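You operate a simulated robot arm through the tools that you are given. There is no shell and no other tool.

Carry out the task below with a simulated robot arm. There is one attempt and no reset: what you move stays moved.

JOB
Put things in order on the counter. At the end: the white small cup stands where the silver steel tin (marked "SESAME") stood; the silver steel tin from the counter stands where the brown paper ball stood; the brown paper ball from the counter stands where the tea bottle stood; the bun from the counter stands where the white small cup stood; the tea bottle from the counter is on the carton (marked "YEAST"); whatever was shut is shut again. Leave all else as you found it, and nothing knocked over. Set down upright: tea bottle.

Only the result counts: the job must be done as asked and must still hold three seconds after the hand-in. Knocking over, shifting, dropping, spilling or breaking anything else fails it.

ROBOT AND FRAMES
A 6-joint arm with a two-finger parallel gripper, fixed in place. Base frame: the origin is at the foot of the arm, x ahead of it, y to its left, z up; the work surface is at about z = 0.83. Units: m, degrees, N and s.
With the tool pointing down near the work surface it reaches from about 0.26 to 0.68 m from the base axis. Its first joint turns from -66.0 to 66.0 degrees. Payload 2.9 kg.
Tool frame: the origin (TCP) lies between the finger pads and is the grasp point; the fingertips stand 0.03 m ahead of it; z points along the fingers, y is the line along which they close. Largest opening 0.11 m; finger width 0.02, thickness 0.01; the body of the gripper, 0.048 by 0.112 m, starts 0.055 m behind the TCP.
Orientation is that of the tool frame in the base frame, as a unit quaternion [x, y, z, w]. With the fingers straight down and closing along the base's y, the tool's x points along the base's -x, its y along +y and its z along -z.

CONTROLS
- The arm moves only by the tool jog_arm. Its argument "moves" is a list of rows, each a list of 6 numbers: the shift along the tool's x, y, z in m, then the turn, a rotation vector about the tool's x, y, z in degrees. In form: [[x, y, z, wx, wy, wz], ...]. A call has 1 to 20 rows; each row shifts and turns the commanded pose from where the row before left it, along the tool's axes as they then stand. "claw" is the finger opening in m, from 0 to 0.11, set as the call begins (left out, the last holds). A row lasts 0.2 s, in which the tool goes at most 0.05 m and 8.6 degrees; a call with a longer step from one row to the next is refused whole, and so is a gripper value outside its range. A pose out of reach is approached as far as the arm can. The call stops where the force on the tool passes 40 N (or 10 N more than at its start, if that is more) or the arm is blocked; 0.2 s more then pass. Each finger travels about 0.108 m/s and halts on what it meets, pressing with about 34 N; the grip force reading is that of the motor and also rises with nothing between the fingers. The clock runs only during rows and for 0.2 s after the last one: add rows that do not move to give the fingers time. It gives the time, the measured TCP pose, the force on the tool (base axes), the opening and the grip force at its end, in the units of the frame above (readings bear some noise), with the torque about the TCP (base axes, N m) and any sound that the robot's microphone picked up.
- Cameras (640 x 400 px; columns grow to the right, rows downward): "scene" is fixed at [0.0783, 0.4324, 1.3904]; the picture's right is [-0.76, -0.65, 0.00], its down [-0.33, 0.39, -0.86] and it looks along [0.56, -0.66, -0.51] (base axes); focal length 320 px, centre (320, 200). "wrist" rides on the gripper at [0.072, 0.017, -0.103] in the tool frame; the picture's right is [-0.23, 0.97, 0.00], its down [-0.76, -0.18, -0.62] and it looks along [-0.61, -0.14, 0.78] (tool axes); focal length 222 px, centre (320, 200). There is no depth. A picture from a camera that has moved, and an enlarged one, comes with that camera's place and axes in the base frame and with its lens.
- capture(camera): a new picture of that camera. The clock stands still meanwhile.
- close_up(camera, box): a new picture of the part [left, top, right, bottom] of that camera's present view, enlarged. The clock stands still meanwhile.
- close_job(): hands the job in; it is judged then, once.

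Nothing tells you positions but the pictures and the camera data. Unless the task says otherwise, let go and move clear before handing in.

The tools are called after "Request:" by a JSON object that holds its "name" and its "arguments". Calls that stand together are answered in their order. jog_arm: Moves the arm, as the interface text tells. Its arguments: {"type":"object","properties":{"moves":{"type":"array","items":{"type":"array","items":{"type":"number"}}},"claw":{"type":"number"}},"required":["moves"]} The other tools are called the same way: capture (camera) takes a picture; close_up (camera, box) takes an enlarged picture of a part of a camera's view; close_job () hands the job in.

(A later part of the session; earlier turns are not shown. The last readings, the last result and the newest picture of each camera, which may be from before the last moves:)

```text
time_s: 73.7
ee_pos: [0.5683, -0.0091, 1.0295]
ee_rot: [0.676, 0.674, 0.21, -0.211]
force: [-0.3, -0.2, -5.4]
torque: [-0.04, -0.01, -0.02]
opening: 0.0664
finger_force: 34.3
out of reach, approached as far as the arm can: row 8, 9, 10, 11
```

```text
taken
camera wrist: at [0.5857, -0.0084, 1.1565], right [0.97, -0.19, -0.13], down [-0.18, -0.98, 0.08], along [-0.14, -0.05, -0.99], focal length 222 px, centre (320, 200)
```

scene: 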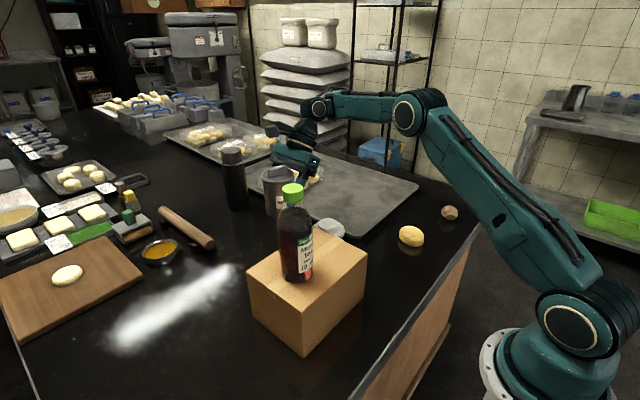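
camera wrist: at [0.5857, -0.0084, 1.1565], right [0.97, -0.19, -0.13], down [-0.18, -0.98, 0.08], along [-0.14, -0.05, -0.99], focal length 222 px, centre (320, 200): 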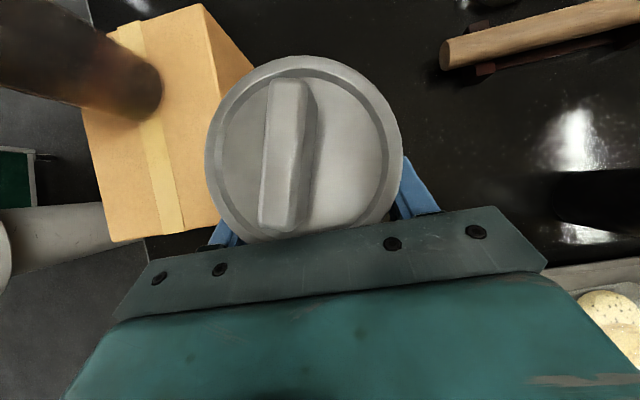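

The arm hit its reach limit at this height, at (0.568, -0.009), and nothing was touched. Lower down it should reach further. I'll descend clear of the cup and carton here, then continue outward.

Request:
{"name": "jog_arm", "arguments": {"moves": [[-0.0133, 0, 0.0192, 0, 0, 0], [-0.0133, 0, 0.0192, 0, 0, 0], [-0.0133, 0, 0.0192, 0, 0, 0], [0, 0, 0, 0, 0, 0]]}}

Request:
{"name": "capture", "arguments": {"camera": "wrist"}}

Request:
{"name": "close_up", "arguments": {"camera": "scene", "box": [220, 90, 400, 260]}}

```text
time_s: 74.7
ee_pos: [0.5678, -0.0122, 0.9592]
ee_rot: [0.675, 0.674, 0.21, -0.213]
force: [0.5, 0.5, -4.1]
torque: [-0.05, 0.01, 0.03]
opening: 0.0664
finger_force: 34.2
```

```text
taken
camera wrist: at [0.5844, -0.0106, 1.0872], right [0.97, -0.19, -0.13], down [-0.18, -0.98, 0.08], along [-0.15, -0.05, -0.99], focal length 222 px, centre (320, 200)
```

wrist: 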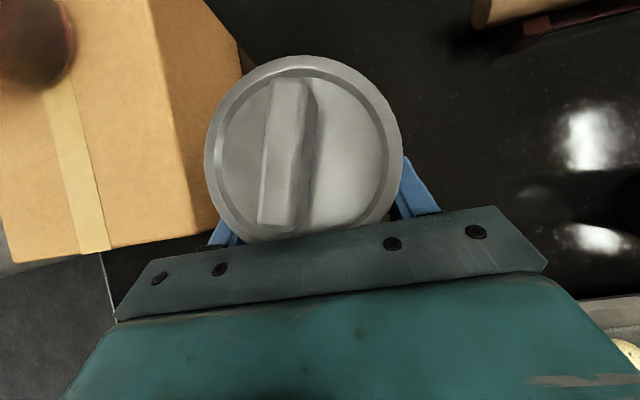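

```text
2.35 times, centred on (310, 175) of scene
camera zoom: at [0.0784, 0.4324, 1.3904], right [-0.76, -0.65, 0.0], down [-0.33, 0.39, -0.86], along [0.56, -0.66, -0.51], focal length 754 px, centre (344, 259)
```

zoom: 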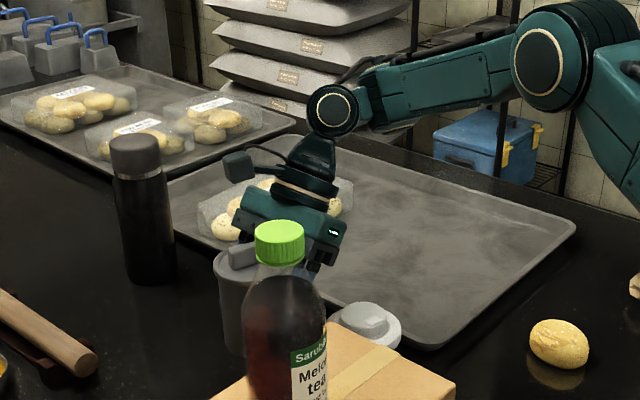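

Request:
{"name": "jog_arm", "arguments": {"moves": [[-0.009, 0.0143, -0.0005, 0, 0, 0], [-0.009, 0.0143, -0.0005, 0, 0, 0], [-0.009, 0.0144, -0.0006, 0, 0, 0], [0, 0, 0, 0, 0, 0]]}}

Request:
{"name": "capture", "arguments": {"camera": "wrist"}}

```text
time_s: 75.7
ee_pos: [0.5966, -0.0297, 0.946]
ee_rot: [0.676, 0.674, 0.21, -0.212]
force: [1.1, -0.4, -4.6]
torque: [-0.01, 0.01, -0.01]
opening: 0.0665
finger_force: 34.4
out of reach, approached as far as the arm can: row 3
```

```text
taken
camera wrist: at [0.6136, -0.0288, 1.0746], right [0.97, -0.19, -0.13], down [-0.18, -0.98, 0.08], along [-0.14, -0.05, -0.99], focal length 222 px, centre (320, 200)
```

wrist: 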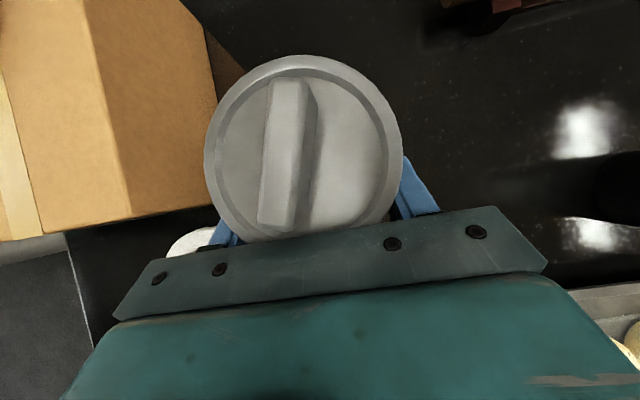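

Request:
{"name": "jog_arm", "arguments": {"moves": [[-0.0103, 0, 0.0148, 0, 0, 0], [-0.0102, 0, 0.0148, 0, 0, 0], [-0.0027, 0.0075, -0.0018, 0, 0, 0], [-0.0027, 0.0069, -0.0018, 0, 0, 0], [0, 0, 0, 0, 0, 0]]}}

Request:
{"name": "capture", "arguments": {"camera": "wrist"}}

Request:
{"name": "close_up", "arguments": {"camera": "scene", "box": [220, 90, 400, 260]}}

```text
time_s: 76.9
ee_pos: [0.603, -0.0337, 0.9106]
ee_rot: [0.676, 0.674, 0.21, -0.212]
force: [0.3, -0.9, -4.1]
torque: [-0.01, -0.03, 0.01]
opening: 0.0666
finger_force: 34.0
out of reach, approached as far as the arm can: row 4
```

```text
taken
camera wrist: at [0.6211, -0.0333, 1.037], right [0.97, -0.19, -0.13], down [-0.18, -0.98, 0.08], along [-0.14, -0.05, -0.99], focal length 222 px, centre (320, 200)
```

wrist: 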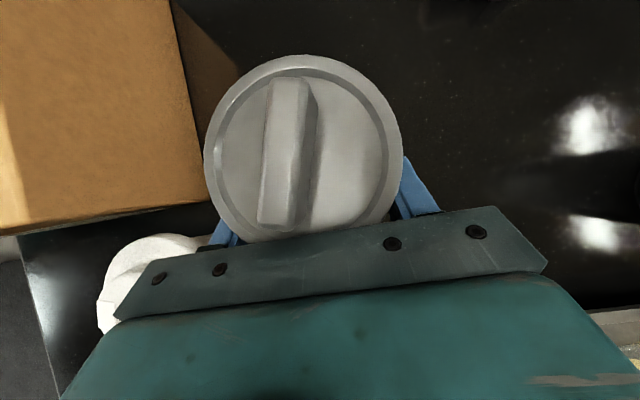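

```text
2.35 times, centred on (310, 175) of scene
camera zoom: at [0.0784, 0.4324, 1.3904], right [-0.76, -0.65, 0.0], down [-0.33, 0.39, -0.86], along [0.56, -0.66, -0.51], focal length 754 px, centre (344, 259)
```

zoom: 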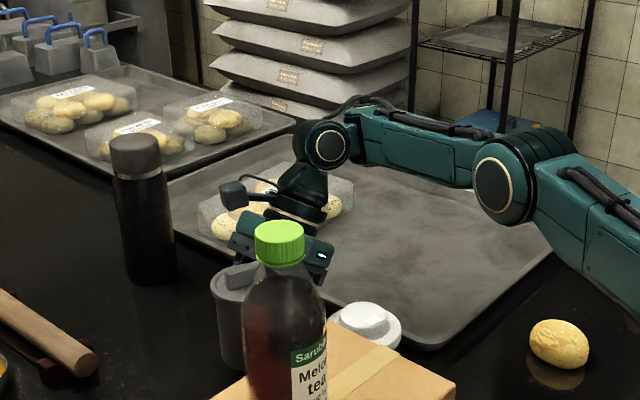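

Request:
{"name": "jog_arm", "arguments": {"moves": [[-0.0057, 0, 0.0082, 0, 0, 0], [-0.0057, 0, 0.0082, 0, 0, 0], [0, 0.005, 0, 0, 0, 0], [0, 0, 0, 0, 0, 0]]}}

Request:
{"name": "jog_arm", "arguments": {"moves": [[-0.0017, 0.002, 0.0025, 0, 0, 0], [0, 0, 0, 0, 0, 0]]}}

Request:
{"name": "close_up", "arguments": {"camera": "scene", "box": [220, 90, 400, 260]}}

```text
time_s: 77.9
ee_pos: [0.6045, -0.0358, 0.8876]
ee_rot: [0.676, 0.674, 0.21, -0.213]
force: [-0.7, 0.5, -4.8]
torque: [-0.04, -0.02, -0.03]
opening: 0.0665
finger_force: 33.9
out of reach, approached as far as the arm can: row 3
```

```text
time_s: 78.5
ee_pos: [0.6077, -0.0341, 0.8852]
ee_rot: [0.676, 0.675, 0.209, -0.212]
force: [0.3, -1.0, -4.5]
torque: [-0.03, 0.02, 0.03]
opening: 0.0664
finger_force: 34.2
```

```text
2.35 times, centred on (310, 175) of scene
camera zoom: at [0.0784, 0.4324, 1.3904], right [-0.76, -0.65, 0.0], down [-0.33, 0.39, -0.86], along [0.56, -0.66, -0.51], focal length 754 px, centre (344, 259)
```

zoom: 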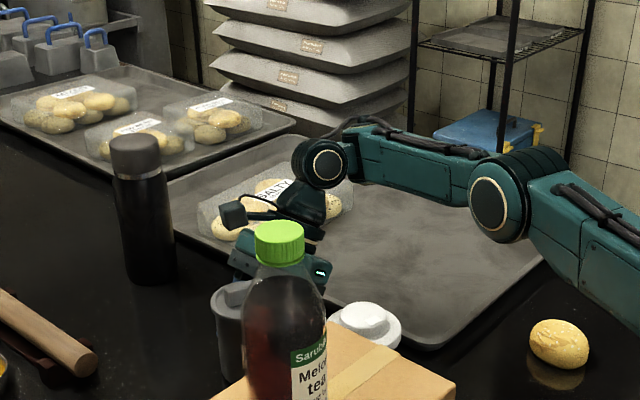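

Request:
{"name": "jog_arm", "arguments": {"moves": [[-0.0009, 0.0, 0.0012, 0, 0, 0], [0, 0, 0, 0, 0, 0]]}}

Request:
{"name": "jog_arm", "arguments": {"moves": [[-0.0009, 0.0, 0.0012, 0, 0, 0], [0, 0, 0, 0, 0, 0]]}}

```text
time_s: 79.1
ee_pos: [0.6073, -0.034, 0.8848]
ee_rot: [0.676, 0.674, 0.21, -0.212]
force: [-0.1, 1.0, -3.7]
torque: [-0.08, 0.0, -0.01]
opening: 0.0664
finger_force: 33.4
```

```text
time_s: 79.7
ee_pos: [0.6069, -0.0341, 0.8829]
ee_rot: [0.675, 0.675, 0.209, -0.212]
force: [-0.3, -0.5, -5.0]
torque: [-0.02, -0.03, -0.03]
opening: 0.0663
finger_force: 33.8
```

Request:
{"name": "jog_arm", "arguments": {"moves": [[-0.0006, 0.0, 0.0008, 0, 0, 0], [0, 0, 0, 0, 0, 0]]}}

Request:
{"name": "jog_arm", "arguments": {"moves": [[-0.0006, 0.0, 0.0008, 0, 0, 0], [0, 0, 0, 0, 0, 0]]}}

```text
time_s: 80.3
ee_pos: [0.6062, -0.0341, 0.8823]
ee_rot: [0.676, 0.674, 0.211, -0.212]
force: [-0.7, -0.2, 0.1]
torque: [0.05, 0.13, -0.01]
opening: 0.0664
finger_force: 33.6
```

```text
time_s: 80.9
ee_pos: [0.6065, -0.0358, 0.882]
ee_rot: [0.675, 0.675, 0.21, -0.211]
force: [-2.2, -3.3, 15.5]
torque: [-0.02, 0.8, 0.19]
opening: 0.066
finger_force: 34.2
```

The tin has touched down. I'll ease off half a millimetre and open the fingers.

Request:
{"name": "jog_arm", "arguments": {"moves": [[0.0003, 0.0, -0.0004, 0, 0, 0], [0, 0, 0, 0, 0, 0]]}}

Request:
{"name": "jog_arm", "arguments": {"moves": [[0, 0, 0, 0, 0, 0], [0, 0, 0, 0, 0, 0], [0, 0, 0, 0, 0, 0]], "claw": 0.095}}

Request:
{"name": "capture", "arguments": {"camera": "wrist"}}

Request:
{"name": "close_up", "arguments": {"camera": "scene", "box": [220, 90, 400, 260]}}

```text
time_s: 81.5
ee_pos: [0.6073, -0.0352, 0.8835]
ee_rot: [0.676, 0.674, 0.211, -0.211]
force: [3.7, -5.6, 18.3]
torque: [-0.04, 0.45, 0.07]
opening: 0.0662
finger_force: 34.4
```

```text
time_s: 82.3
ee_pos: [0.6064, -0.0344, 0.8806]
ee_rot: [0.675, 0.674, 0.209, -0.214]
force: [-0.4, -0.5, -0.1]
torque: [0.0, -0.01, 0.02]
opening: 0.0951
finger_force: 0.0
```

```text
taken
camera wrist: at [0.6237, -0.0338, 1.0086], right [0.97, -0.19, -0.13], down [-0.18, -0.98, 0.08], along [-0.15, -0.05, -0.99], focal length 222 px, centre (320, 200)
```

wrist: 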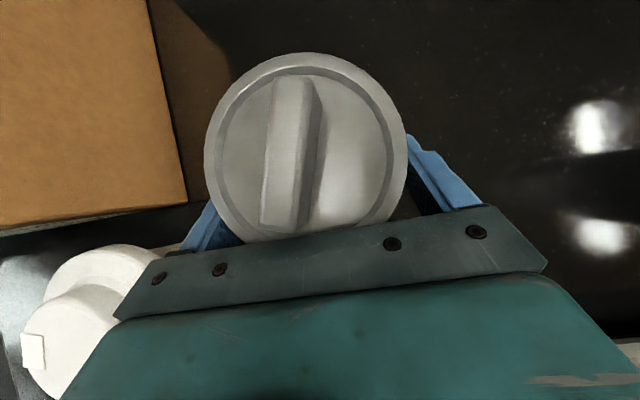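

```text
2.35 times, centred on (310, 175) of scene
camera zoom: at [0.0783, 0.4324, 1.3904], right [-0.76, -0.65, 0.0], down [-0.33, 0.39, -0.86], along [0.56, -0.66, -0.51], focal length 754 px, centre (344, 259)
```

zoom: 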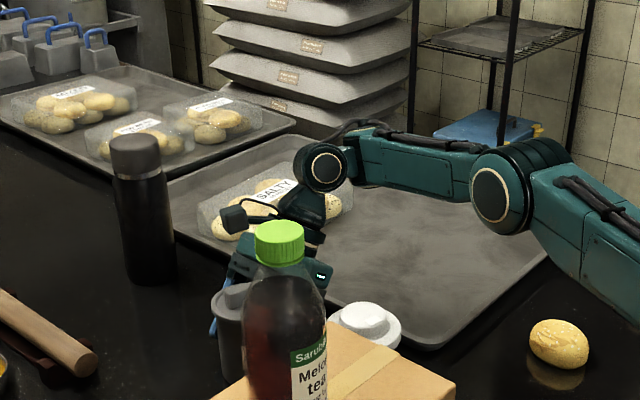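

The tin stands free at about (0.607, -0.023). I'll back out by rising a little and rotating the tool back to vertical at the same time, so the arm stays in reach and the fingers stay clear of the lid.

Request:
{"name": "jog_arm", "arguments": {"moves": [[0.0068, 0, -0.0099, 0, 0, 0], [0.0068, 0, -0.0099, 0, 0, 0], [0, 0, 0, 0, 0, 0]]}}

Request:
{"name": "capture", "arguments": {"camera": "wrist"}}

```text
time_s: 83.1
ee_pos: [0.6044, -0.0343, 0.9044]
ee_rot: [0.676, 0.674, 0.211, -0.211]
force: [-0.4, -0.5, -0.2]
torque: [0.0, -0.02, -0.04]
opening: 0.095
finger_force: 0.1
out of reach, approached as far as the arm can: row 2
```

```text
taken
camera wrist: at [0.6219, -0.0331, 1.0326], right [0.97, -0.19, -0.13], down [-0.18, -0.98, 0.08], along [-0.14, -0.05, -0.99], focal length 222 px, centre (320, 200)
```

wrist: 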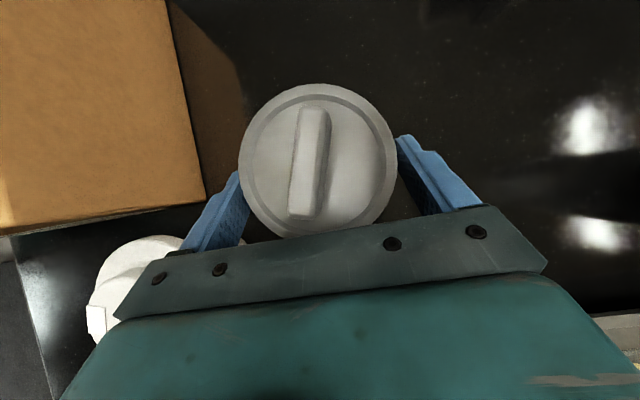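

Request:
{"name": "jog_arm", "arguments": {"moves": [[0.003, 0, -0.004, 0, -8.5, 0], [0.004, 0.001, -0.008, 0, -8.5, 0], [0.003, 0.001, -0.0095, 0, -8.5, 0], [0.0016, 0.001, -0.0099, 0, -8.5, 0], [0, 0, -0.015, 0, -0.65, 0], [0, 0, 0, 0, 0, 0]]}}

Request:
{"name": "capture", "arguments": {"camera": "wrist"}}

Request:
{"name": "capture", "arguments": {"camera": "scene"}}

```text
time_s: 84.5
ee_pos: [0.6061, -0.0332, 0.9531]
ee_rot: [0.707, 0.707, -0.001, -0.002]
force: [0.6, 0.1, 0.0]
torque: [-0.02, 0.0, 0.0]
opening: 0.095
finger_force: 0.0
```

```text
taken
camera wrist: at [0.6222, 0.0407, 1.0596], right [0.97, -0.23, -0.01], down [-0.17, -0.76, 0.62], along [-0.14, -0.61, -0.78], focal length 222 px, centre (320, 200)
```

wrist: 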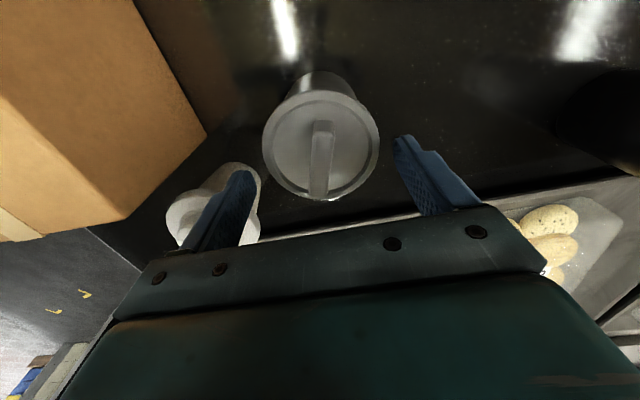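

```text
taken
```

scene: 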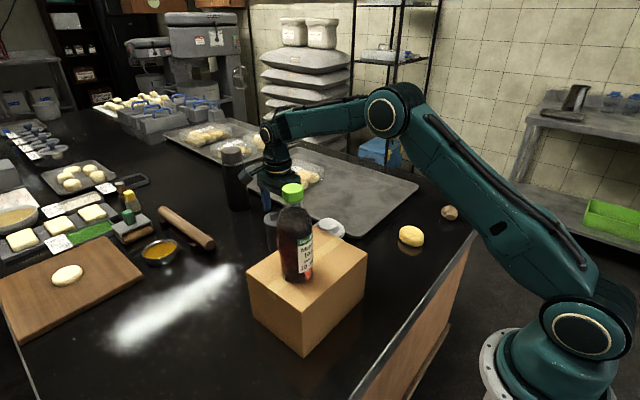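

The tin is in place with its lid on. Next is the cup: it probably has a snap lid too, so I want to grip its body below the brim. I'll rise, move to the -y side of the cup and tilt for a good look.

Request:
{"name": "jog_arm", "arguments": {"moves": [[0, 0, -0.02, 0, 0, 0], [0, 0, -0.04, 0, 0, 0], [0, 0, -0.037, 0, 0, 0], [-0.0334, -0.0232, 0.01, 0, 0, 0], [-0.0334, -0.0232, 0.01, 0, 0, 0], [-0.0334, -0.0232, 0.01, 0, 0, 0], [-0.0334, -0.0232, 0.01, 0, 0, 0], [-0.0334, -0.0232, 0.01, 0, 0, 0], [0, 0, 0, 0, 0, 0]]}}

Request:
{"name": "jog_arm", "arguments": {"moves": [[0, 0, 0, 0, 8.5, 0], [0, 0, 0, 0, 8.5, 0], [0, 0, 0, 0, 8.5, 0], [0, 0, 0, 0, 8.5, 0], [0, 0, 0, 0, 8.5, 0], [0, 0, 0, 0, 2.5, 0], [0, 0, 0, 0, 0, 0]], "claw": 0.11}}

Request:
{"name": "capture", "arguments": {"camera": "wrist"}}

Request:
{"name": "capture", "arguments": {"camera": "scene"}}

```text
time_s: 86.5
ee_pos: [0.4924, -0.2023, 0.9986]
ee_rot: [0.707, 0.707, -0.001, -0.003]
force: [-0.5, 0.2, -0.2]
torque: [-0.02, -0.01, 0.01]
opening: 0.0951
finger_force: 0.0
```

```text
time_s: 88.1
ee_pos: [0.4543, -0.163, 0.9704]
ee_rot: [0.654, 0.652, 0.27, -0.271]
force: [-0.5, -0.5, -0.5]
torque: [-0.01, 0.03, 0.0]
opening: 0.1101
finger_force: 0.2
out of reach, approached as far as the arm can: row 4, 5, 6
```

```text
taken
camera wrist: at [0.4708, -0.1841, 1.0964], right [0.97, -0.16, -0.16], down [-0.18, -0.98, -0.1], along [-0.14, 0.12, -0.98], focal length 222 px, centre (320, 200)
```

wrist: 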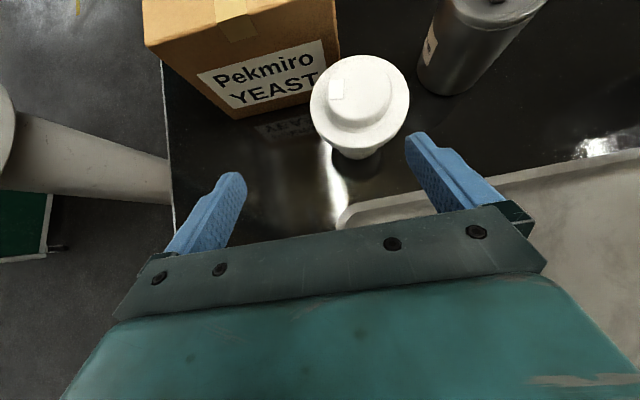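

```text
taken
```

scene: 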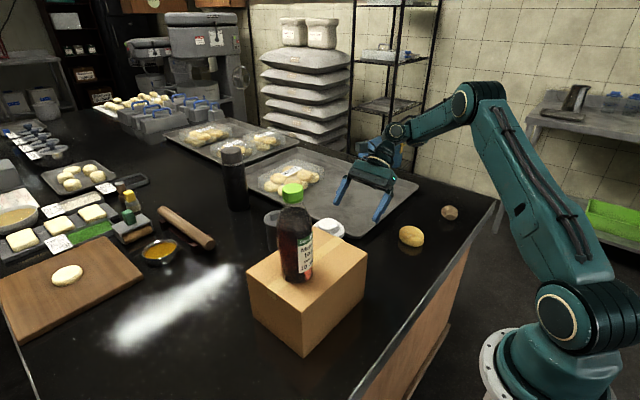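

Request:
{"name": "close_up", "arguments": {"camera": "wrist", "box": [280, 30, 440, 180]}}

Request:
{"name": "close_up", "arguments": {"camera": "scene", "box": [300, 205, 370, 260]}}

```text
2.67 times, centred on (360, 105) of wrist
camera zoom: at [0.4708, -0.1841, 1.0964], right [0.97, -0.16, -0.16], down [-0.18, -0.98, -0.1], along [-0.14, 0.12, -0.98], focal length 592 px, centre (213, 453)
```

zoom: 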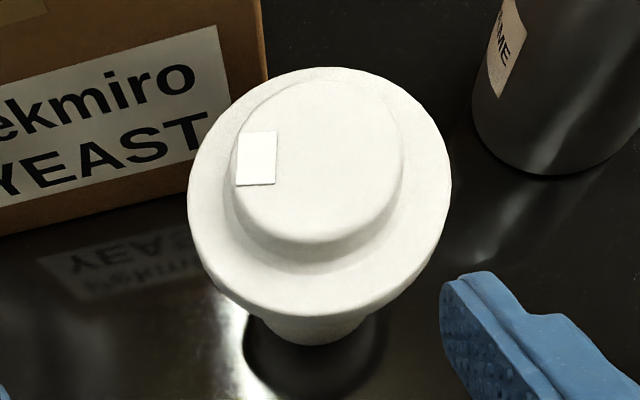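

```text
7.27 times, centred on (335, 232) of scene
camera zoom: at [0.0783, 0.4324, 1.3904], right [-0.76, -0.65, 0.0], down [-0.33, 0.39, -0.86], along [0.56, -0.66, -0.51], focal length 2329 px, centre (211, -36)
```

zoom: 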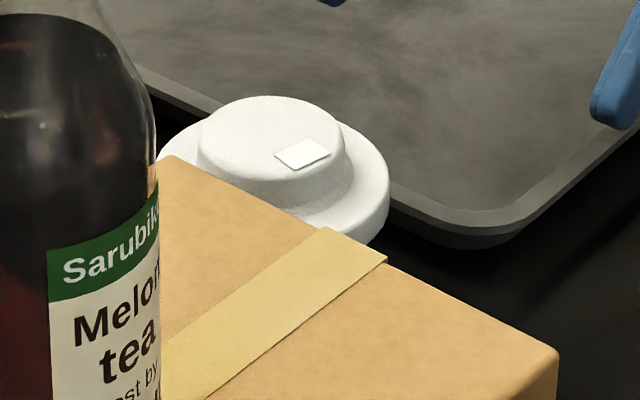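

The cup is at about (0.493, -0.083), with a brim of about 0.08 m and a body that narrows downward. I'll swing the approach direction 20° so the arm reaches comfortably, then move above the cup.

Request:
{"name": "jog_arm", "arguments": {"moves": [[0, 0, 0, -4.72, 0, 4.72], [0, 0, 0, -4.72, 0, 4.72], [0, 0, 0, -4.72, 0, 4.72], [0, 0, 0, 0, 0, 0]]}}

Request:
{"name": "jog_arm", "arguments": {"moves": [[0.018, 0.003, 0.0158, 0, 0, 0], [0.018, 0.003, 0.0158, 0, 0, 0], [0.018, 0.003, 0.0158, 0, 0, 0], [0, 0, 0, 0, 0, 0]]}}

Request:
{"name": "capture", "arguments": {"camera": "wrist"}}

Request:
{"name": "close_up", "arguments": {"camera": "scene", "box": [260, 110, 440, 270]}}

```text
time_s: 89.1
ee_pos: [0.4531, -0.1634, 0.971]
ee_rot: [0.758, 0.529, 0.312, -0.221]
force: [-0.7, -0.7, 0.4]
torque: [0.02, 0.01, -0.02]
opening: 0.11
finger_force: 0.0
```

```text
time_s: 90.1
ee_pos: [0.4871, -0.0998, 0.9747]
ee_rot: [0.758, 0.529, 0.312, -0.221]
force: [0.5, -1.0, 0.3]
torque: [-0.02, 0.01, -0.02]
opening: 0.1102
finger_force: 0.0
```

```text
taken
camera wrist: at [0.495, -0.1259, 1.0999], right [0.86, -0.48, -0.17], down [-0.5, -0.86, -0.1], along [-0.09, 0.17, -0.98], focal length 222 px, centre (320, 200)
```

wrist: 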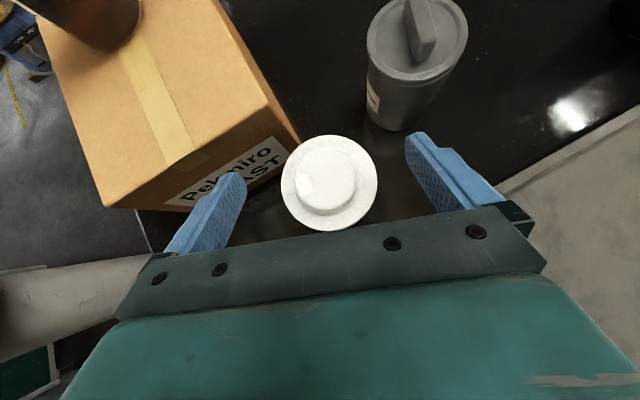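

```text
2.50 times, centred on (350, 190) of scene
camera zoom: at [0.0783, 0.4324, 1.3904], right [-0.76, -0.65, 0.0], down [-0.33, 0.39, -0.86], along [0.56, -0.66, -0.51], focal length 801 px, centre (245, 225)
```

zoom: 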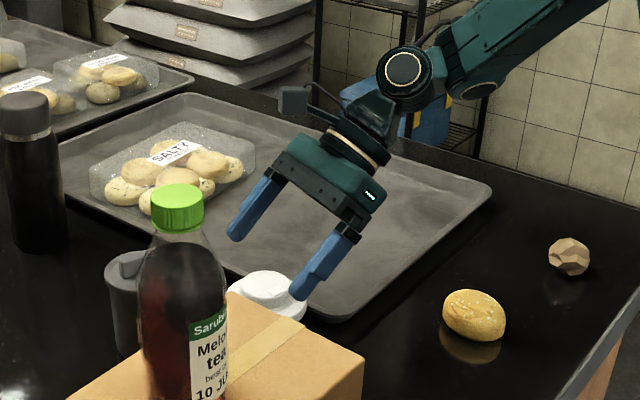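

Alignment matches the prediction. I'll descend halfway and check.

Request:
{"name": "jog_arm", "arguments": {"moves": [[-0.019, 0, 0.019, 0, 0, 0], [-0.019, 0, 0.019, 0, 0, 0], [0, 0, 0, 0, 0, 0]]}}

Request:
{"name": "capture", "arguments": {"camera": "wrist"}}

Request:
{"name": "close_up", "arguments": {"camera": "scene", "box": [260, 110, 440, 270]}}

```text
time_s: 90.9
ee_pos: [0.4858, -0.0992, 0.9193]
ee_rot: [0.758, 0.529, 0.312, -0.221]
force: [0.2, 0.7, -0.6]
torque: [0.02, 0.03, -0.03]
opening: 0.11
finger_force: 0.1
```

```text
taken
camera wrist: at [0.4957, -0.1253, 1.0451], right [0.86, -0.48, -0.17], down [-0.5, -0.86, -0.1], along [-0.09, 0.17, -0.98], focal length 222 px, centre (320, 200)
```

wrist: 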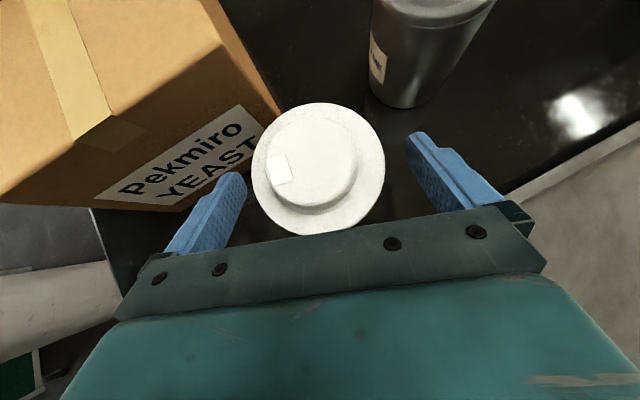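

```text
2.50 times, centred on (350, 190) of scene
camera zoom: at [0.0783, 0.4324, 1.3904], right [-0.76, -0.65, 0.0], down [-0.33, 0.39, -0.86], along [0.56, -0.66, -0.51], focal length 801 px, centre (245, 225)
```

zoom: 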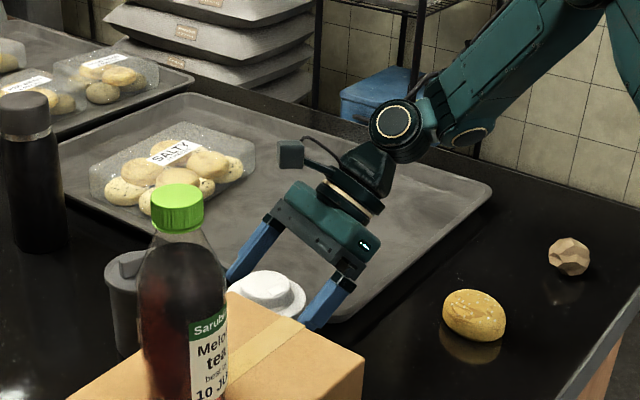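

Request:
{"name": "jog_arm", "arguments": {"moves": [[-0.0124, 0, 0.0124, 0, 0, 0], [-0.0124, 0, 0.0124, 0, 0, 0], [0, 0, 0, 0, 0, 0]]}}

Request:
{"name": "capture", "arguments": {"camera": "wrist"}}

```text
time_s: 91.7
ee_pos: [0.4871, -0.0994, 0.883]
ee_rot: [0.757, 0.529, 0.313, -0.222]
force: [0.5, -0.5, -0.6]
torque: [0.0, -0.02, -0.02]
opening: 0.1102
finger_force: 0.0
```

```text
taken
camera wrist: at [0.4962, -0.1248, 1.0099], right [0.86, -0.48, -0.17], down [-0.5, -0.86, -0.1], along [-0.1, 0.17, -0.98], focal length 222 px, centre (320, 200)
```

wrist: 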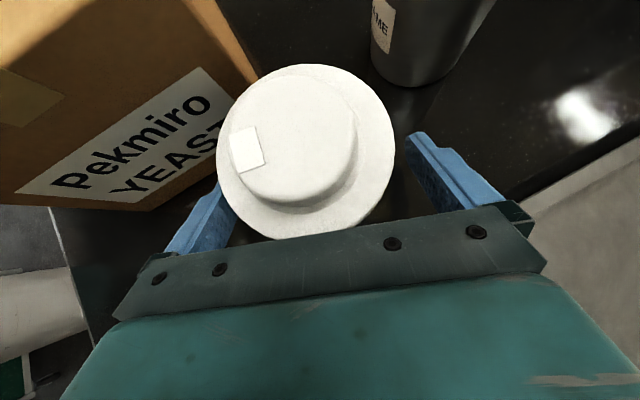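

Request:
{"name": "jog_arm", "arguments": {"moves": [[-0.0055, 0, 0.0055, 0, 0, 0], [-0.0055, 0, 0.0055, 0, 0, 0], [0, 0, 0, 0, 0, 0]]}}

Request:
{"name": "capture", "arguments": {"camera": "wrist"}}

Request:
{"name": "close_up", "arguments": {"camera": "scene", "box": [260, 110, 440, 270]}}

```text
time_s: 92.5
ee_pos: [0.4858, -0.0992, 0.8678]
ee_rot: [0.758, 0.529, 0.312, -0.221]
force: [-0.4, -0.7, 0.3]
torque: [-0.01, 0.0, -0.01]
opening: 0.11
finger_force: 0.1
```

```text
taken
camera wrist: at [0.496, -0.1252, 0.9939], right [0.86, -0.48, -0.17], down [-0.5, -0.86, -0.1], along [-0.09, 0.17, -0.98], focal length 222 px, centre (320, 200)
```

wrist: 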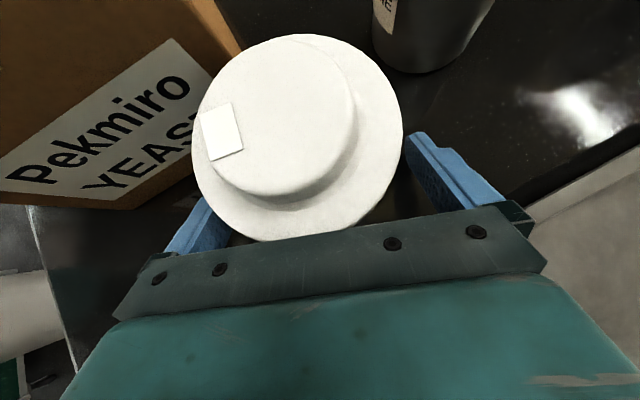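

```text
2.50 times, centred on (350, 190) of scene
camera zoom: at [0.0783, 0.4324, 1.3904], right [-0.76, -0.65, 0.0], down [-0.33, 0.39, -0.86], along [0.56, -0.66, -0.51], focal length 801 px, centre (245, 225)
```

zoom: 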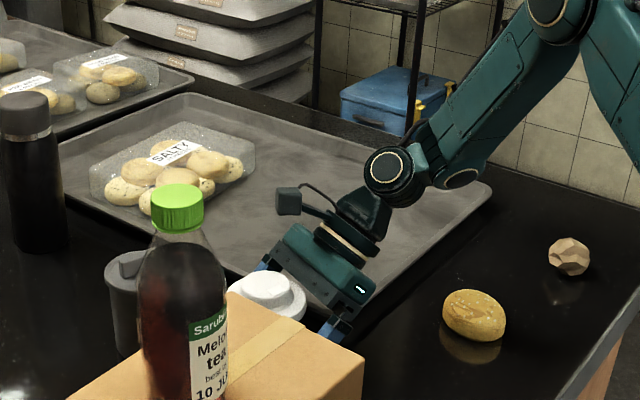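

The fingers are below the brim on both sides. The cup may be delicate, so I'll close in steps and watch the force.

Request:
{"name": "jog_arm", "arguments": {"moves": [[0, 0, 0, 0, 0, 0], [0, 0, 0, 0, 0, 0]], "claw": 0.07}}

Request:
{"name": "jog_arm", "arguments": {"moves": [[0, 0, 0, 0, 0, 0], [0, 0, 0, 0, 0, 0]], "claw": 0.062}}

Request:
{"name": "jog_arm", "arguments": {"moves": [[0, 0, 0, 0, 0, 0], [0, 0, 0, 0, 0, 0]], "claw": 0.058}}

Request:
{"name": "capture", "arguments": {"camera": "wrist"}}

```text
time_s: 93.1
ee_pos: [0.4864, -0.099, 0.8677]
ee_rot: [0.757, 0.53, 0.312, -0.222]
force: [-0.4, 0.1, 0.7]
torque: [0.02, -0.01, -0.01]
opening: 0.0701
finger_force: 0.1
```

```text
time_s: 93.7
ee_pos: [0.4874, -0.0993, 0.8679]
ee_rot: [0.757, 0.529, 0.312, -0.222]
force: [-0.8, -0.5, 0.1]
torque: [0.05, -0.02, 0.0]
opening: 0.0623
finger_force: 0.8
```

```text
time_s: 94.3
ee_pos: [0.487, -0.0988, 0.8686]
ee_rot: [0.758, 0.529, 0.312, -0.221]
force: [-1.3, 0.4, 0.6]
torque: [-0.01, 0.08, 0.0]
opening: 0.0615
finger_force: 33.9
```

```text
taken
camera wrist: at [0.4959, -0.1251, 0.9941], right [0.86, -0.48, -0.17], down [-0.5, -0.86, -0.1], along [-0.1, 0.17, -0.98], focal length 222 px, centre (320, 200)
```

wrist: 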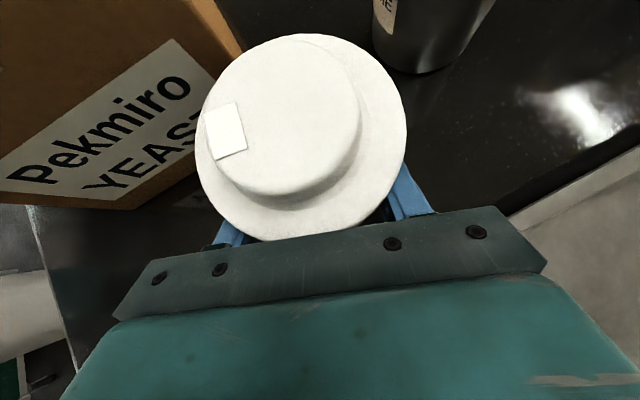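

The grip is on the cup body at 0.0615 m, well under the brim width. I'll lift a little and check for snaps.

Request:
{"name": "jog_arm", "arguments": {"moves": [[0.0035, 0, -0.0035, 0, 0, 0], [0.0071, 0, -0.0071, 0, 0, 0], [0.0071, 0, -0.0071, 0, 0, 0], [0, 0, 0, 0, 0, 0]]}}

Request:
{"name": "capture", "arguments": {"camera": "wrist"}}

Request:
{"name": "close_up", "arguments": {"camera": "scene", "box": [260, 110, 440, 270]}}

```text
time_s: 95.3
ee_pos: [0.487, -0.0995, 0.896]
ee_rot: [0.758, 0.529, 0.312, -0.221]
force: [0.3, 0.9, -1.6]
torque: [-0.04, -0.01, 0.0]
opening: 0.0612
finger_force: 33.7
```

```text
taken
camera wrist: at [0.4951, -0.1253, 1.0213], right [0.86, -0.48, -0.17], down [-0.5, -0.86, -0.1], along [-0.1, 0.17, -0.98], focal length 222 px, centre (320, 200)
```

wrist: 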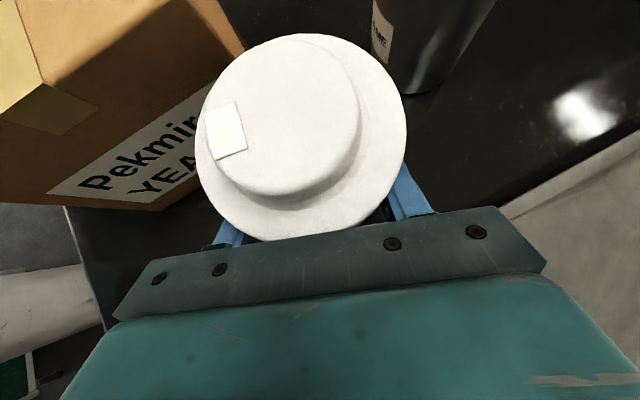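

```text
2.50 times, centred on (350, 190) of scene
camera zoom: at [0.0783, 0.4324, 1.3904], right [-0.76, -0.65, 0.0], down [-0.33, 0.39, -0.86], along [0.56, -0.66, -0.51], focal length 801 px, centre (245, 225)
```

zoom: 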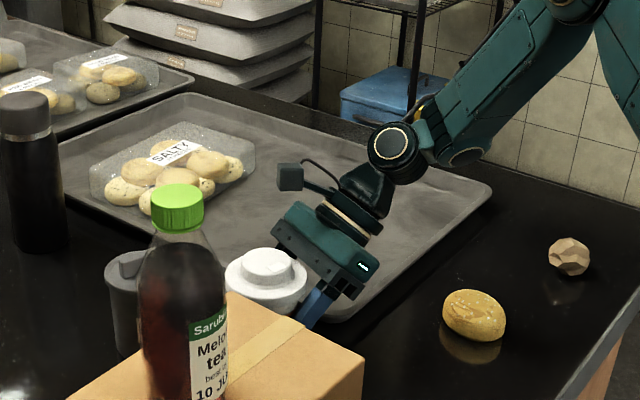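

The cup lifted whole with the lid on and no snap. I'll raise it, carry it toward the tin's old spot, and swing the approach back to +y there.

Request:
{"name": "jog_arm", "arguments": {"moves": [[0.0141, 0, -0.0141, 0, 0, 0], [0.0141, 0, -0.0141, 0, 0, 0], [0.0141, 0, -0.0141, 0, 0, 0], [-0.0065, -0.0126, -0.0065, 0, 0, 0], [-0.0131, -0.0252, -0.0131, 0, 0, 0], [-0.0131, -0.0252, -0.0131, 0, 0, 0], [-0.0131, -0.0252, -0.0131, 0, 0, 0], [-0.0065, -0.0126, -0.0065, 0, 0, 0], [0, 0, 0, 0, 0, 0]]}}

Request:
{"name": "jog_arm", "arguments": {"moves": [[0, 0, 0, 4.72, 0, -4.72], [0, 0, 0, 4.72, 0, -4.72], [0, 0, 0, 4.72, 0, -4.72], [0, 0, 0, 0, 0, 0]]}}

Request:
{"name": "capture", "arguments": {"camera": "wrist"}}

Request:
{"name": "capture", "arguments": {"camera": "scene"}}

```text
time_s: 97.3
ee_pos: [0.3672, -0.1335, 0.9571]
ee_rot: [0.757, 0.529, 0.312, -0.222]
force: [-0.6, 0.5, -2.4]
torque: [-0.03, -0.03, -0.03]
opening: 0.0616
finger_force: 34.1
```

```text
time_s: 98.3
ee_pos: [0.3666, -0.1349, 0.9549]
ee_rot: [0.653, 0.653, 0.269, -0.272]
force: [0.6, 0.3, -2.4]
torque: [-0.07, 0.01, 0.02]
opening: 0.0613
finger_force: 33.9
```

```text
taken
camera wrist: at [0.3843, -0.1561, 1.081], right [0.97, -0.16, -0.17], down [-0.18, -0.98, -0.1], along [-0.15, 0.13, -0.98], focal length 222 px, centre (320, 200)
```

wrist: 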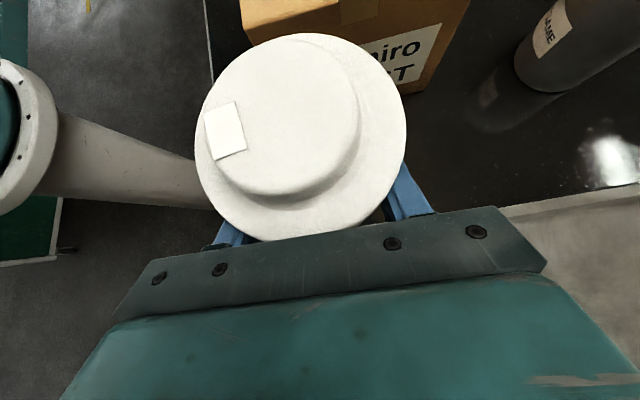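

```text
taken
```

scene: 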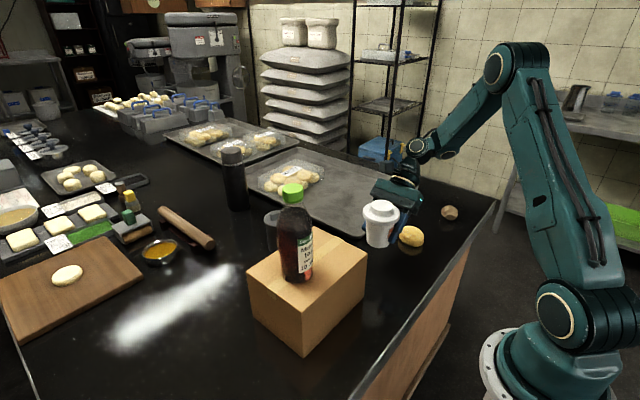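

Request:
{"name": "jog_arm", "arguments": {"moves": [[-0.0014, -0.0187, -0.0014, 0, 0, 0], [-0.0014, -0.0187, -0.0014, 0, 0, 0], [-0.0141, 0, 0.0141, 0, 0, 0], [-0.0141, 0, 0.0141, 0, 0, 0], [-0.0141, 0, 0.0141, 0, 0, 0], [-0.0106, 0, 0.0106, 0, 0, 0], [0, 0, 0, 0, 0, 0]]}}

Request:
{"name": "capture", "arguments": {"camera": "wrist"}}

Request:
{"name": "close_up", "arguments": {"camera": "scene", "box": [320, 140, 460, 300]}}

```text
time_s: 99.9
ee_pos: [0.3292, -0.1383, 0.8812]
ee_rot: [0.654, 0.652, 0.27, -0.273]
force: [-0.8, -0.3, -2.6]
torque: [-0.05, 0.0, 0.02]
opening: 0.0612
finger_force: 34.2
```

```text
taken
camera wrist: at [0.3468, -0.1599, 1.0069], right [0.97, -0.16, -0.17], down [-0.18, -0.98, -0.1], along [-0.15, 0.13, -0.98], focal length 222 px, centre (320, 200)
```

wrist: 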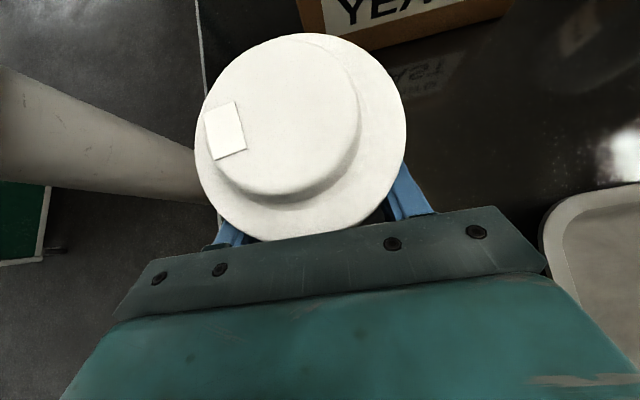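

```text
2.50 times, centred on (390, 220) of scene
camera zoom: at [0.0783, 0.4324, 1.3904], right [-0.76, -0.65, 0.0], down [-0.33, 0.39, -0.86], along [0.56, -0.66, -0.51], focal length 801 px, centre (145, 150)
```

zoom: 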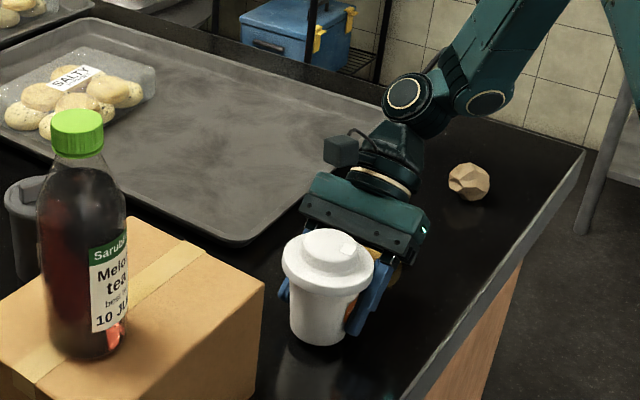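

Request:
{"name": "jog_arm", "arguments": {"moves": [[-0.0042, 0, 0.0042, 0, 0, 0], [-0.0028, 0, 0.0028, 0, 0, 0], [0, 0, 0, 0, 0, 0]]}}

Request:
{"name": "jog_arm", "arguments": {"moves": [[-0.001, 0, 0.001, 0, 0, 0], [0, 0, 0, 0, 0, 0]]}}

Request:
{"name": "jog_arm", "arguments": {"moves": [[-0.0007, 0, 0.0007, 0, 0, 0], [0, 0, 0, 0, 0, 0]]}}

```text
time_s: 100.7
ee_pos: [0.3288, -0.1381, 0.8713]
ee_rot: [0.654, 0.652, 0.27, -0.272]
force: [0.8, 0.0, -1.9]
torque: [-0.01, 0.01, 0.02]
opening: 0.0611
finger_force: 33.6
```

```text
time_s: 101.3
ee_pos: [0.3299, -0.1383, 0.8699]
ee_rot: [0.654, 0.652, 0.269, -0.273]
force: [0.3, 0.2, -3.1]
torque: [0.0, 0.01, 0.0]
opening: 0.0613
finger_force: 34.2
```

```text
time_s: 101.9
ee_pos: [0.3286, -0.138, 0.8681]
ee_rot: [0.654, 0.653, 0.269, -0.273]
force: [0.4, 0.0, -1.7]
torque: [-0.04, 0.01, -0.01]
opening: 0.0612
finger_force: 34.3
```

Request:
{"name": "jog_arm", "arguments": {"moves": [[-0.0007, 0, 0.0007, 0, 0, 0], [0, 0, 0, 0, 0, 0]]}}

Request:
{"name": "jog_arm", "arguments": {"moves": [[-0.0006, 0, 0.0006, 0, 0, 0], [0, 0, 0, 0, 0, 0]]}}

```text
time_s: 102.5
ee_pos: [0.3274, -0.1374, 0.8692]
ee_rot: [0.654, 0.652, 0.271, -0.273]
force: [-0.6, -2.4, 7.9]
torque: [-0.07, 0.28, 0.08]
opening: 0.0614
finger_force: 33.8
```

```text
time_s: 103.1
ee_pos: [0.3285, -0.1374, 0.868]
ee_rot: [0.652, 0.653, 0.27, -0.274]
force: [-3.6, 1.3, 18.8]
torque: [-0.08, 0.07, 0.07]
opening: 0.0613
finger_force: 33.9
```

The cup is down. I'll ease off, open the fingers and rise vertically, reversing the approach.

Request:
{"name": "jog_arm", "arguments": {"moves": [[0.0005, 0, -0.0005, 0, 0, 0], [0, 0, 0, 0, 0, 0]]}}

Request:
{"name": "jog_arm", "arguments": {"moves": [[0, 0, 0, 0, 0, 0], [0, 0, 0, 0, 0, 0], [0, 0, 0, 0, 0, 0]], "claw": 0.11}}

Request:
{"name": "capture", "arguments": {"camera": "wrist"}}

Request:
{"name": "close_up", "arguments": {"camera": "scene", "box": [320, 140, 460, 300]}}

```text
time_s: 103.7
ee_pos: [0.3279, -0.1366, 0.8676]
ee_rot: [0.654, 0.652, 0.27, -0.272]
force: [1.2, 3.4, 6.9]
torque: [0.19, -0.05, -0.01]
opening: 0.0613
finger_force: 33.8
```

```text
time_s: 104.5
ee_pos: [0.3282, -0.139, 0.8676]
ee_rot: [0.653, 0.653, 0.269, -0.273]
force: [-0.3, -0.4, -0.7]
torque: [-0.01, 0.0, 0.03]
opening: 0.11
finger_force: 0.0
```

```text
taken
camera wrist: at [0.3456, -0.1597, 0.9936], right [0.97, -0.16, -0.17], down [-0.18, -0.98, -0.1], along [-0.15, 0.13, -0.98], focal length 222 px, centre (320, 200)
```

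wrist: 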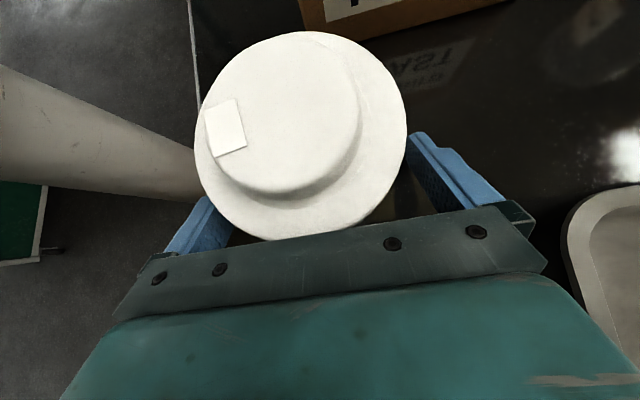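

```text
2.50 times, centred on (390, 220) of scene
camera zoom: at [0.0783, 0.4324, 1.3904], right [-0.76, -0.65, 0.0], down [-0.33, 0.39, -0.86], along [0.56, -0.66, -0.51], focal length 801 px, centre (145, 150)
```

zoom: 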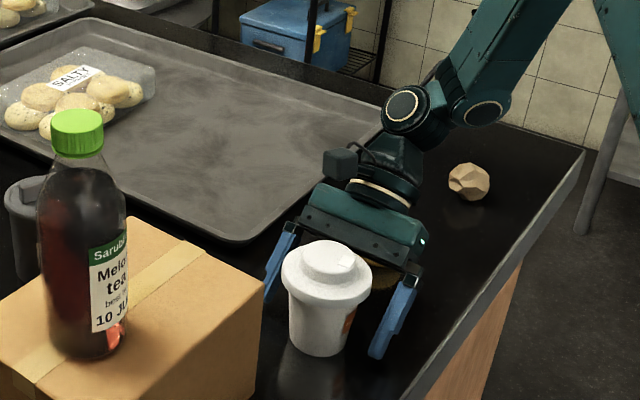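

Request:
{"name": "jog_arm", "arguments": {"moves": [[0.0071, 0, -0.0071, 0, 0, 0], [0.0141, 0, -0.0141, 0, 0, 0], [0.0141, 0, -0.0141, 0, 0, 0], [0.0141, 0, -0.0141, 0, 0, 0], [0.0141, 0, -0.0141, 0, 0, 0], [0.0141, 0, -0.0141, 0, 0, 0], [0.0141, 0, -0.0141, 0, 0, 0], [0, 0, 0, 0, 0, 0]]}}

Request:
{"name": "capture", "arguments": {"camera": "wrist"}}

Request:
{"name": "close_up", "arguments": {"camera": "scene", "box": [320, 140, 460, 300]}}

```text
time_s: 106.3
ee_pos: [0.3295, -0.1381, 0.999]
ee_rot: [0.654, 0.652, 0.269, -0.273]
force: [0.7, 0.7, 0.0]
torque: [0.02, -0.02, -0.02]
opening: 0.1098
finger_force: 0.1
```

```text
taken
camera wrist: at [0.3467, -0.1599, 1.125], right [0.97, -0.16, -0.17], down [-0.18, -0.98, -0.1], along [-0.15, 0.13, -0.98], focal length 222 px, centre (320, 200)
```

wrist: 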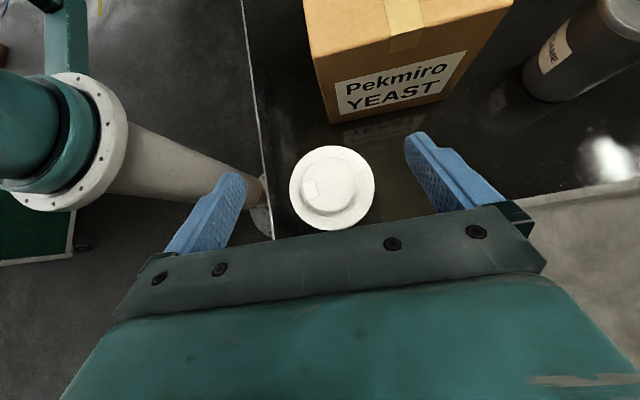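

```text
2.50 times, centred on (390, 220) of scene
camera zoom: at [0.0783, 0.4324, 1.3904], right [-0.76, -0.65, 0.0], down [-0.33, 0.39, -0.86], along [0.56, -0.66, -0.51], focal length 801 px, centre (145, 150)
```

zoom: 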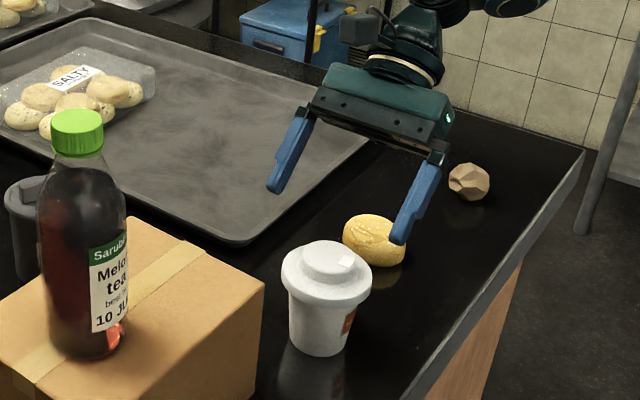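

The cup stands on the tin's old spot. Now the bun: I'll reduce the tilt to 25°, enough to keep the camera away from the carton when placing it, and move above the bun.

Request:
{"name": "jog_arm", "arguments": {"moves": [[0, 0, 0, 0, -8.4, 0], [0, 0, 0, 0, -8.4, 0], [0, 0, 0, 0, -3.2, 0], [-0.0295, 0.0037, -0.0072, 0, 0, 0], [-0.0295, 0.0037, -0.0072, 0, 0, 0], [-0.0295, 0.0037, -0.0072, 0, 0, 0], [-0.0295, 0.0037, -0.0072, 0, 0, 0], [-0.0295, 0.0037, -0.0072, 0, 0, 0], [0, 0, 0, 0, 0, 0]]}}

Request:
{"name": "capture", "arguments": {"camera": "wrist"}}

Request:
{"name": "capture", "arguments": {"camera": "scene"}}

```text
time_s: 108.3
ee_pos: [0.3475, -0.2863, 0.9657]
ee_rot: [0.691, 0.689, 0.152, -0.156]
force: [0.0, -0.1, 0.3]
torque: [-0.02, 0.0, 0.01]
opening: 0.1098
finger_force: 0.1
```

```text
taken
camera wrist: at [0.3651, -0.2646, 1.0914], right [0.97, -0.21, -0.1], down [-0.18, -0.95, 0.24], along [-0.15, -0.22, -0.96], focal length 222 px, centre (320, 200)
```

wrist: 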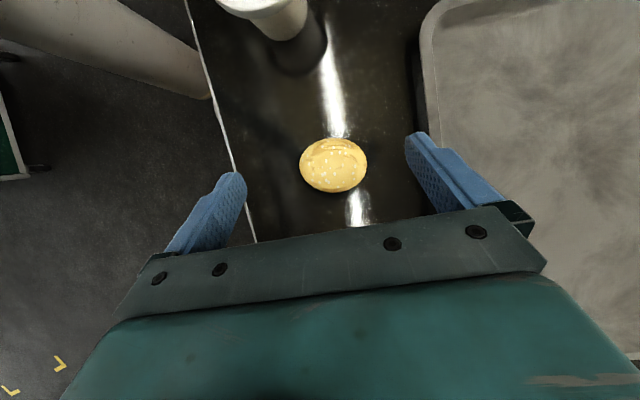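

```text
taken
```

scene: 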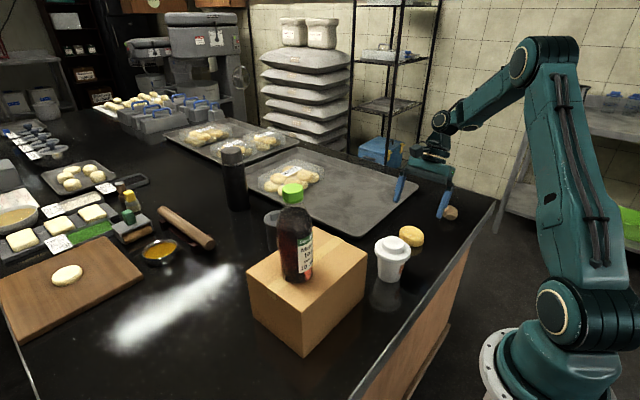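

Request:
{"name": "jog_arm", "arguments": {"moves": [[-0.0152, 0.0012, 0.0293, 0, 0, 0], [-0.0152, 0.0012, 0.0293, 0, 0, 0], [-0.005, 0.0012, 0.0097, 0, 0, 0], [0, 0, 0, 0, 0, 0]]}}

Request:
{"name": "capture", "arguments": {"camera": "wrist"}}

```text
time_s: 109.3
ee_pos: [0.3505, -0.2922, 0.8898]
ee_rot: [0.691, 0.69, 0.152, -0.155]
force: [-0.6, 0.2, 0.5]
torque: [0.0, 0.02, -0.01]
opening: 0.1101
finger_force: 0.0
```

```text
taken
camera wrist: at [0.3679, -0.2686, 1.0155], right [0.97, -0.21, -0.1], down [-0.18, -0.95, 0.24], along [-0.15, -0.22, -0.96], focal length 222 px, centre (320, 200)
```

wrist: 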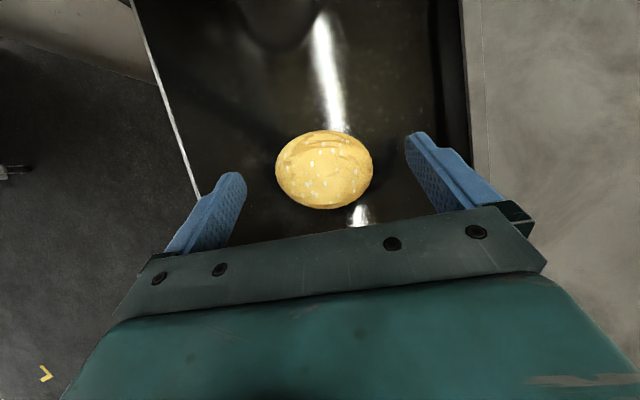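

Request:
{"name": "jog_arm", "arguments": {"moves": [[-0.0042, 0.0005, 0.0108, 0, 0, 0], [-0.0042, 0, 0.0108, 0, 0, 0], [0, 0, 0, 0, 0, 0]]}}

Request:
{"name": "jog_arm", "arguments": {"moves": [[0, 0, 0, 0, 0, 0], [0, 0, 0, 0, 0, 0]], "claw": 0.075}}

Request:
{"name": "jog_arm", "arguments": {"moves": [[0, 0, 0, 0, 0, 0], [0, 0, 0, 0, 0, 0]], "claw": 0.068}}

Request:
{"name": "capture", "arguments": {"camera": "wrist"}}

```text
time_s: 110.1
ee_pos: [0.3518, -0.2887, 0.8672]
ee_rot: [0.691, 0.69, 0.152, -0.155]
force: [-0.9, 0.3, -0.1]
torque: [0.05, 0.01, 0.02]
opening: 0.1098
finger_force: 0.1
```

```text
time_s: 110.7
ee_pos: [0.3523, -0.2881, 0.8666]
ee_rot: [0.69, 0.69, 0.152, -0.156]
force: [-0.8, 0.4, -0.3]
torque: [0.02, -0.02, 0.02]
opening: 0.075
finger_force: 0.1
```

```text
time_s: 111.3
ee_pos: [0.3529, -0.2889, 0.867]
ee_rot: [0.691, 0.689, 0.153, -0.155]
force: [0.4, -0.3, -0.1]
torque: [-0.01, -0.04, -0.01]
opening: 0.0711
finger_force: 34.3
```

```text
taken
camera wrist: at [0.3693, -0.2663, 0.9927], right [0.97, -0.21, -0.1], down [-0.18, -0.95, 0.24], along [-0.15, -0.22, -0.97], focal length 222 px, centre (320, 200)
```

wrist: 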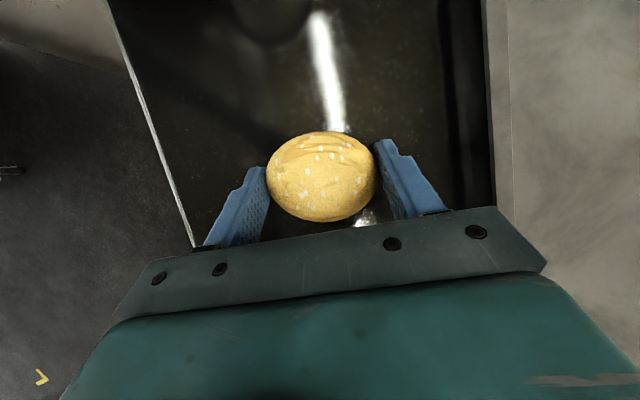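

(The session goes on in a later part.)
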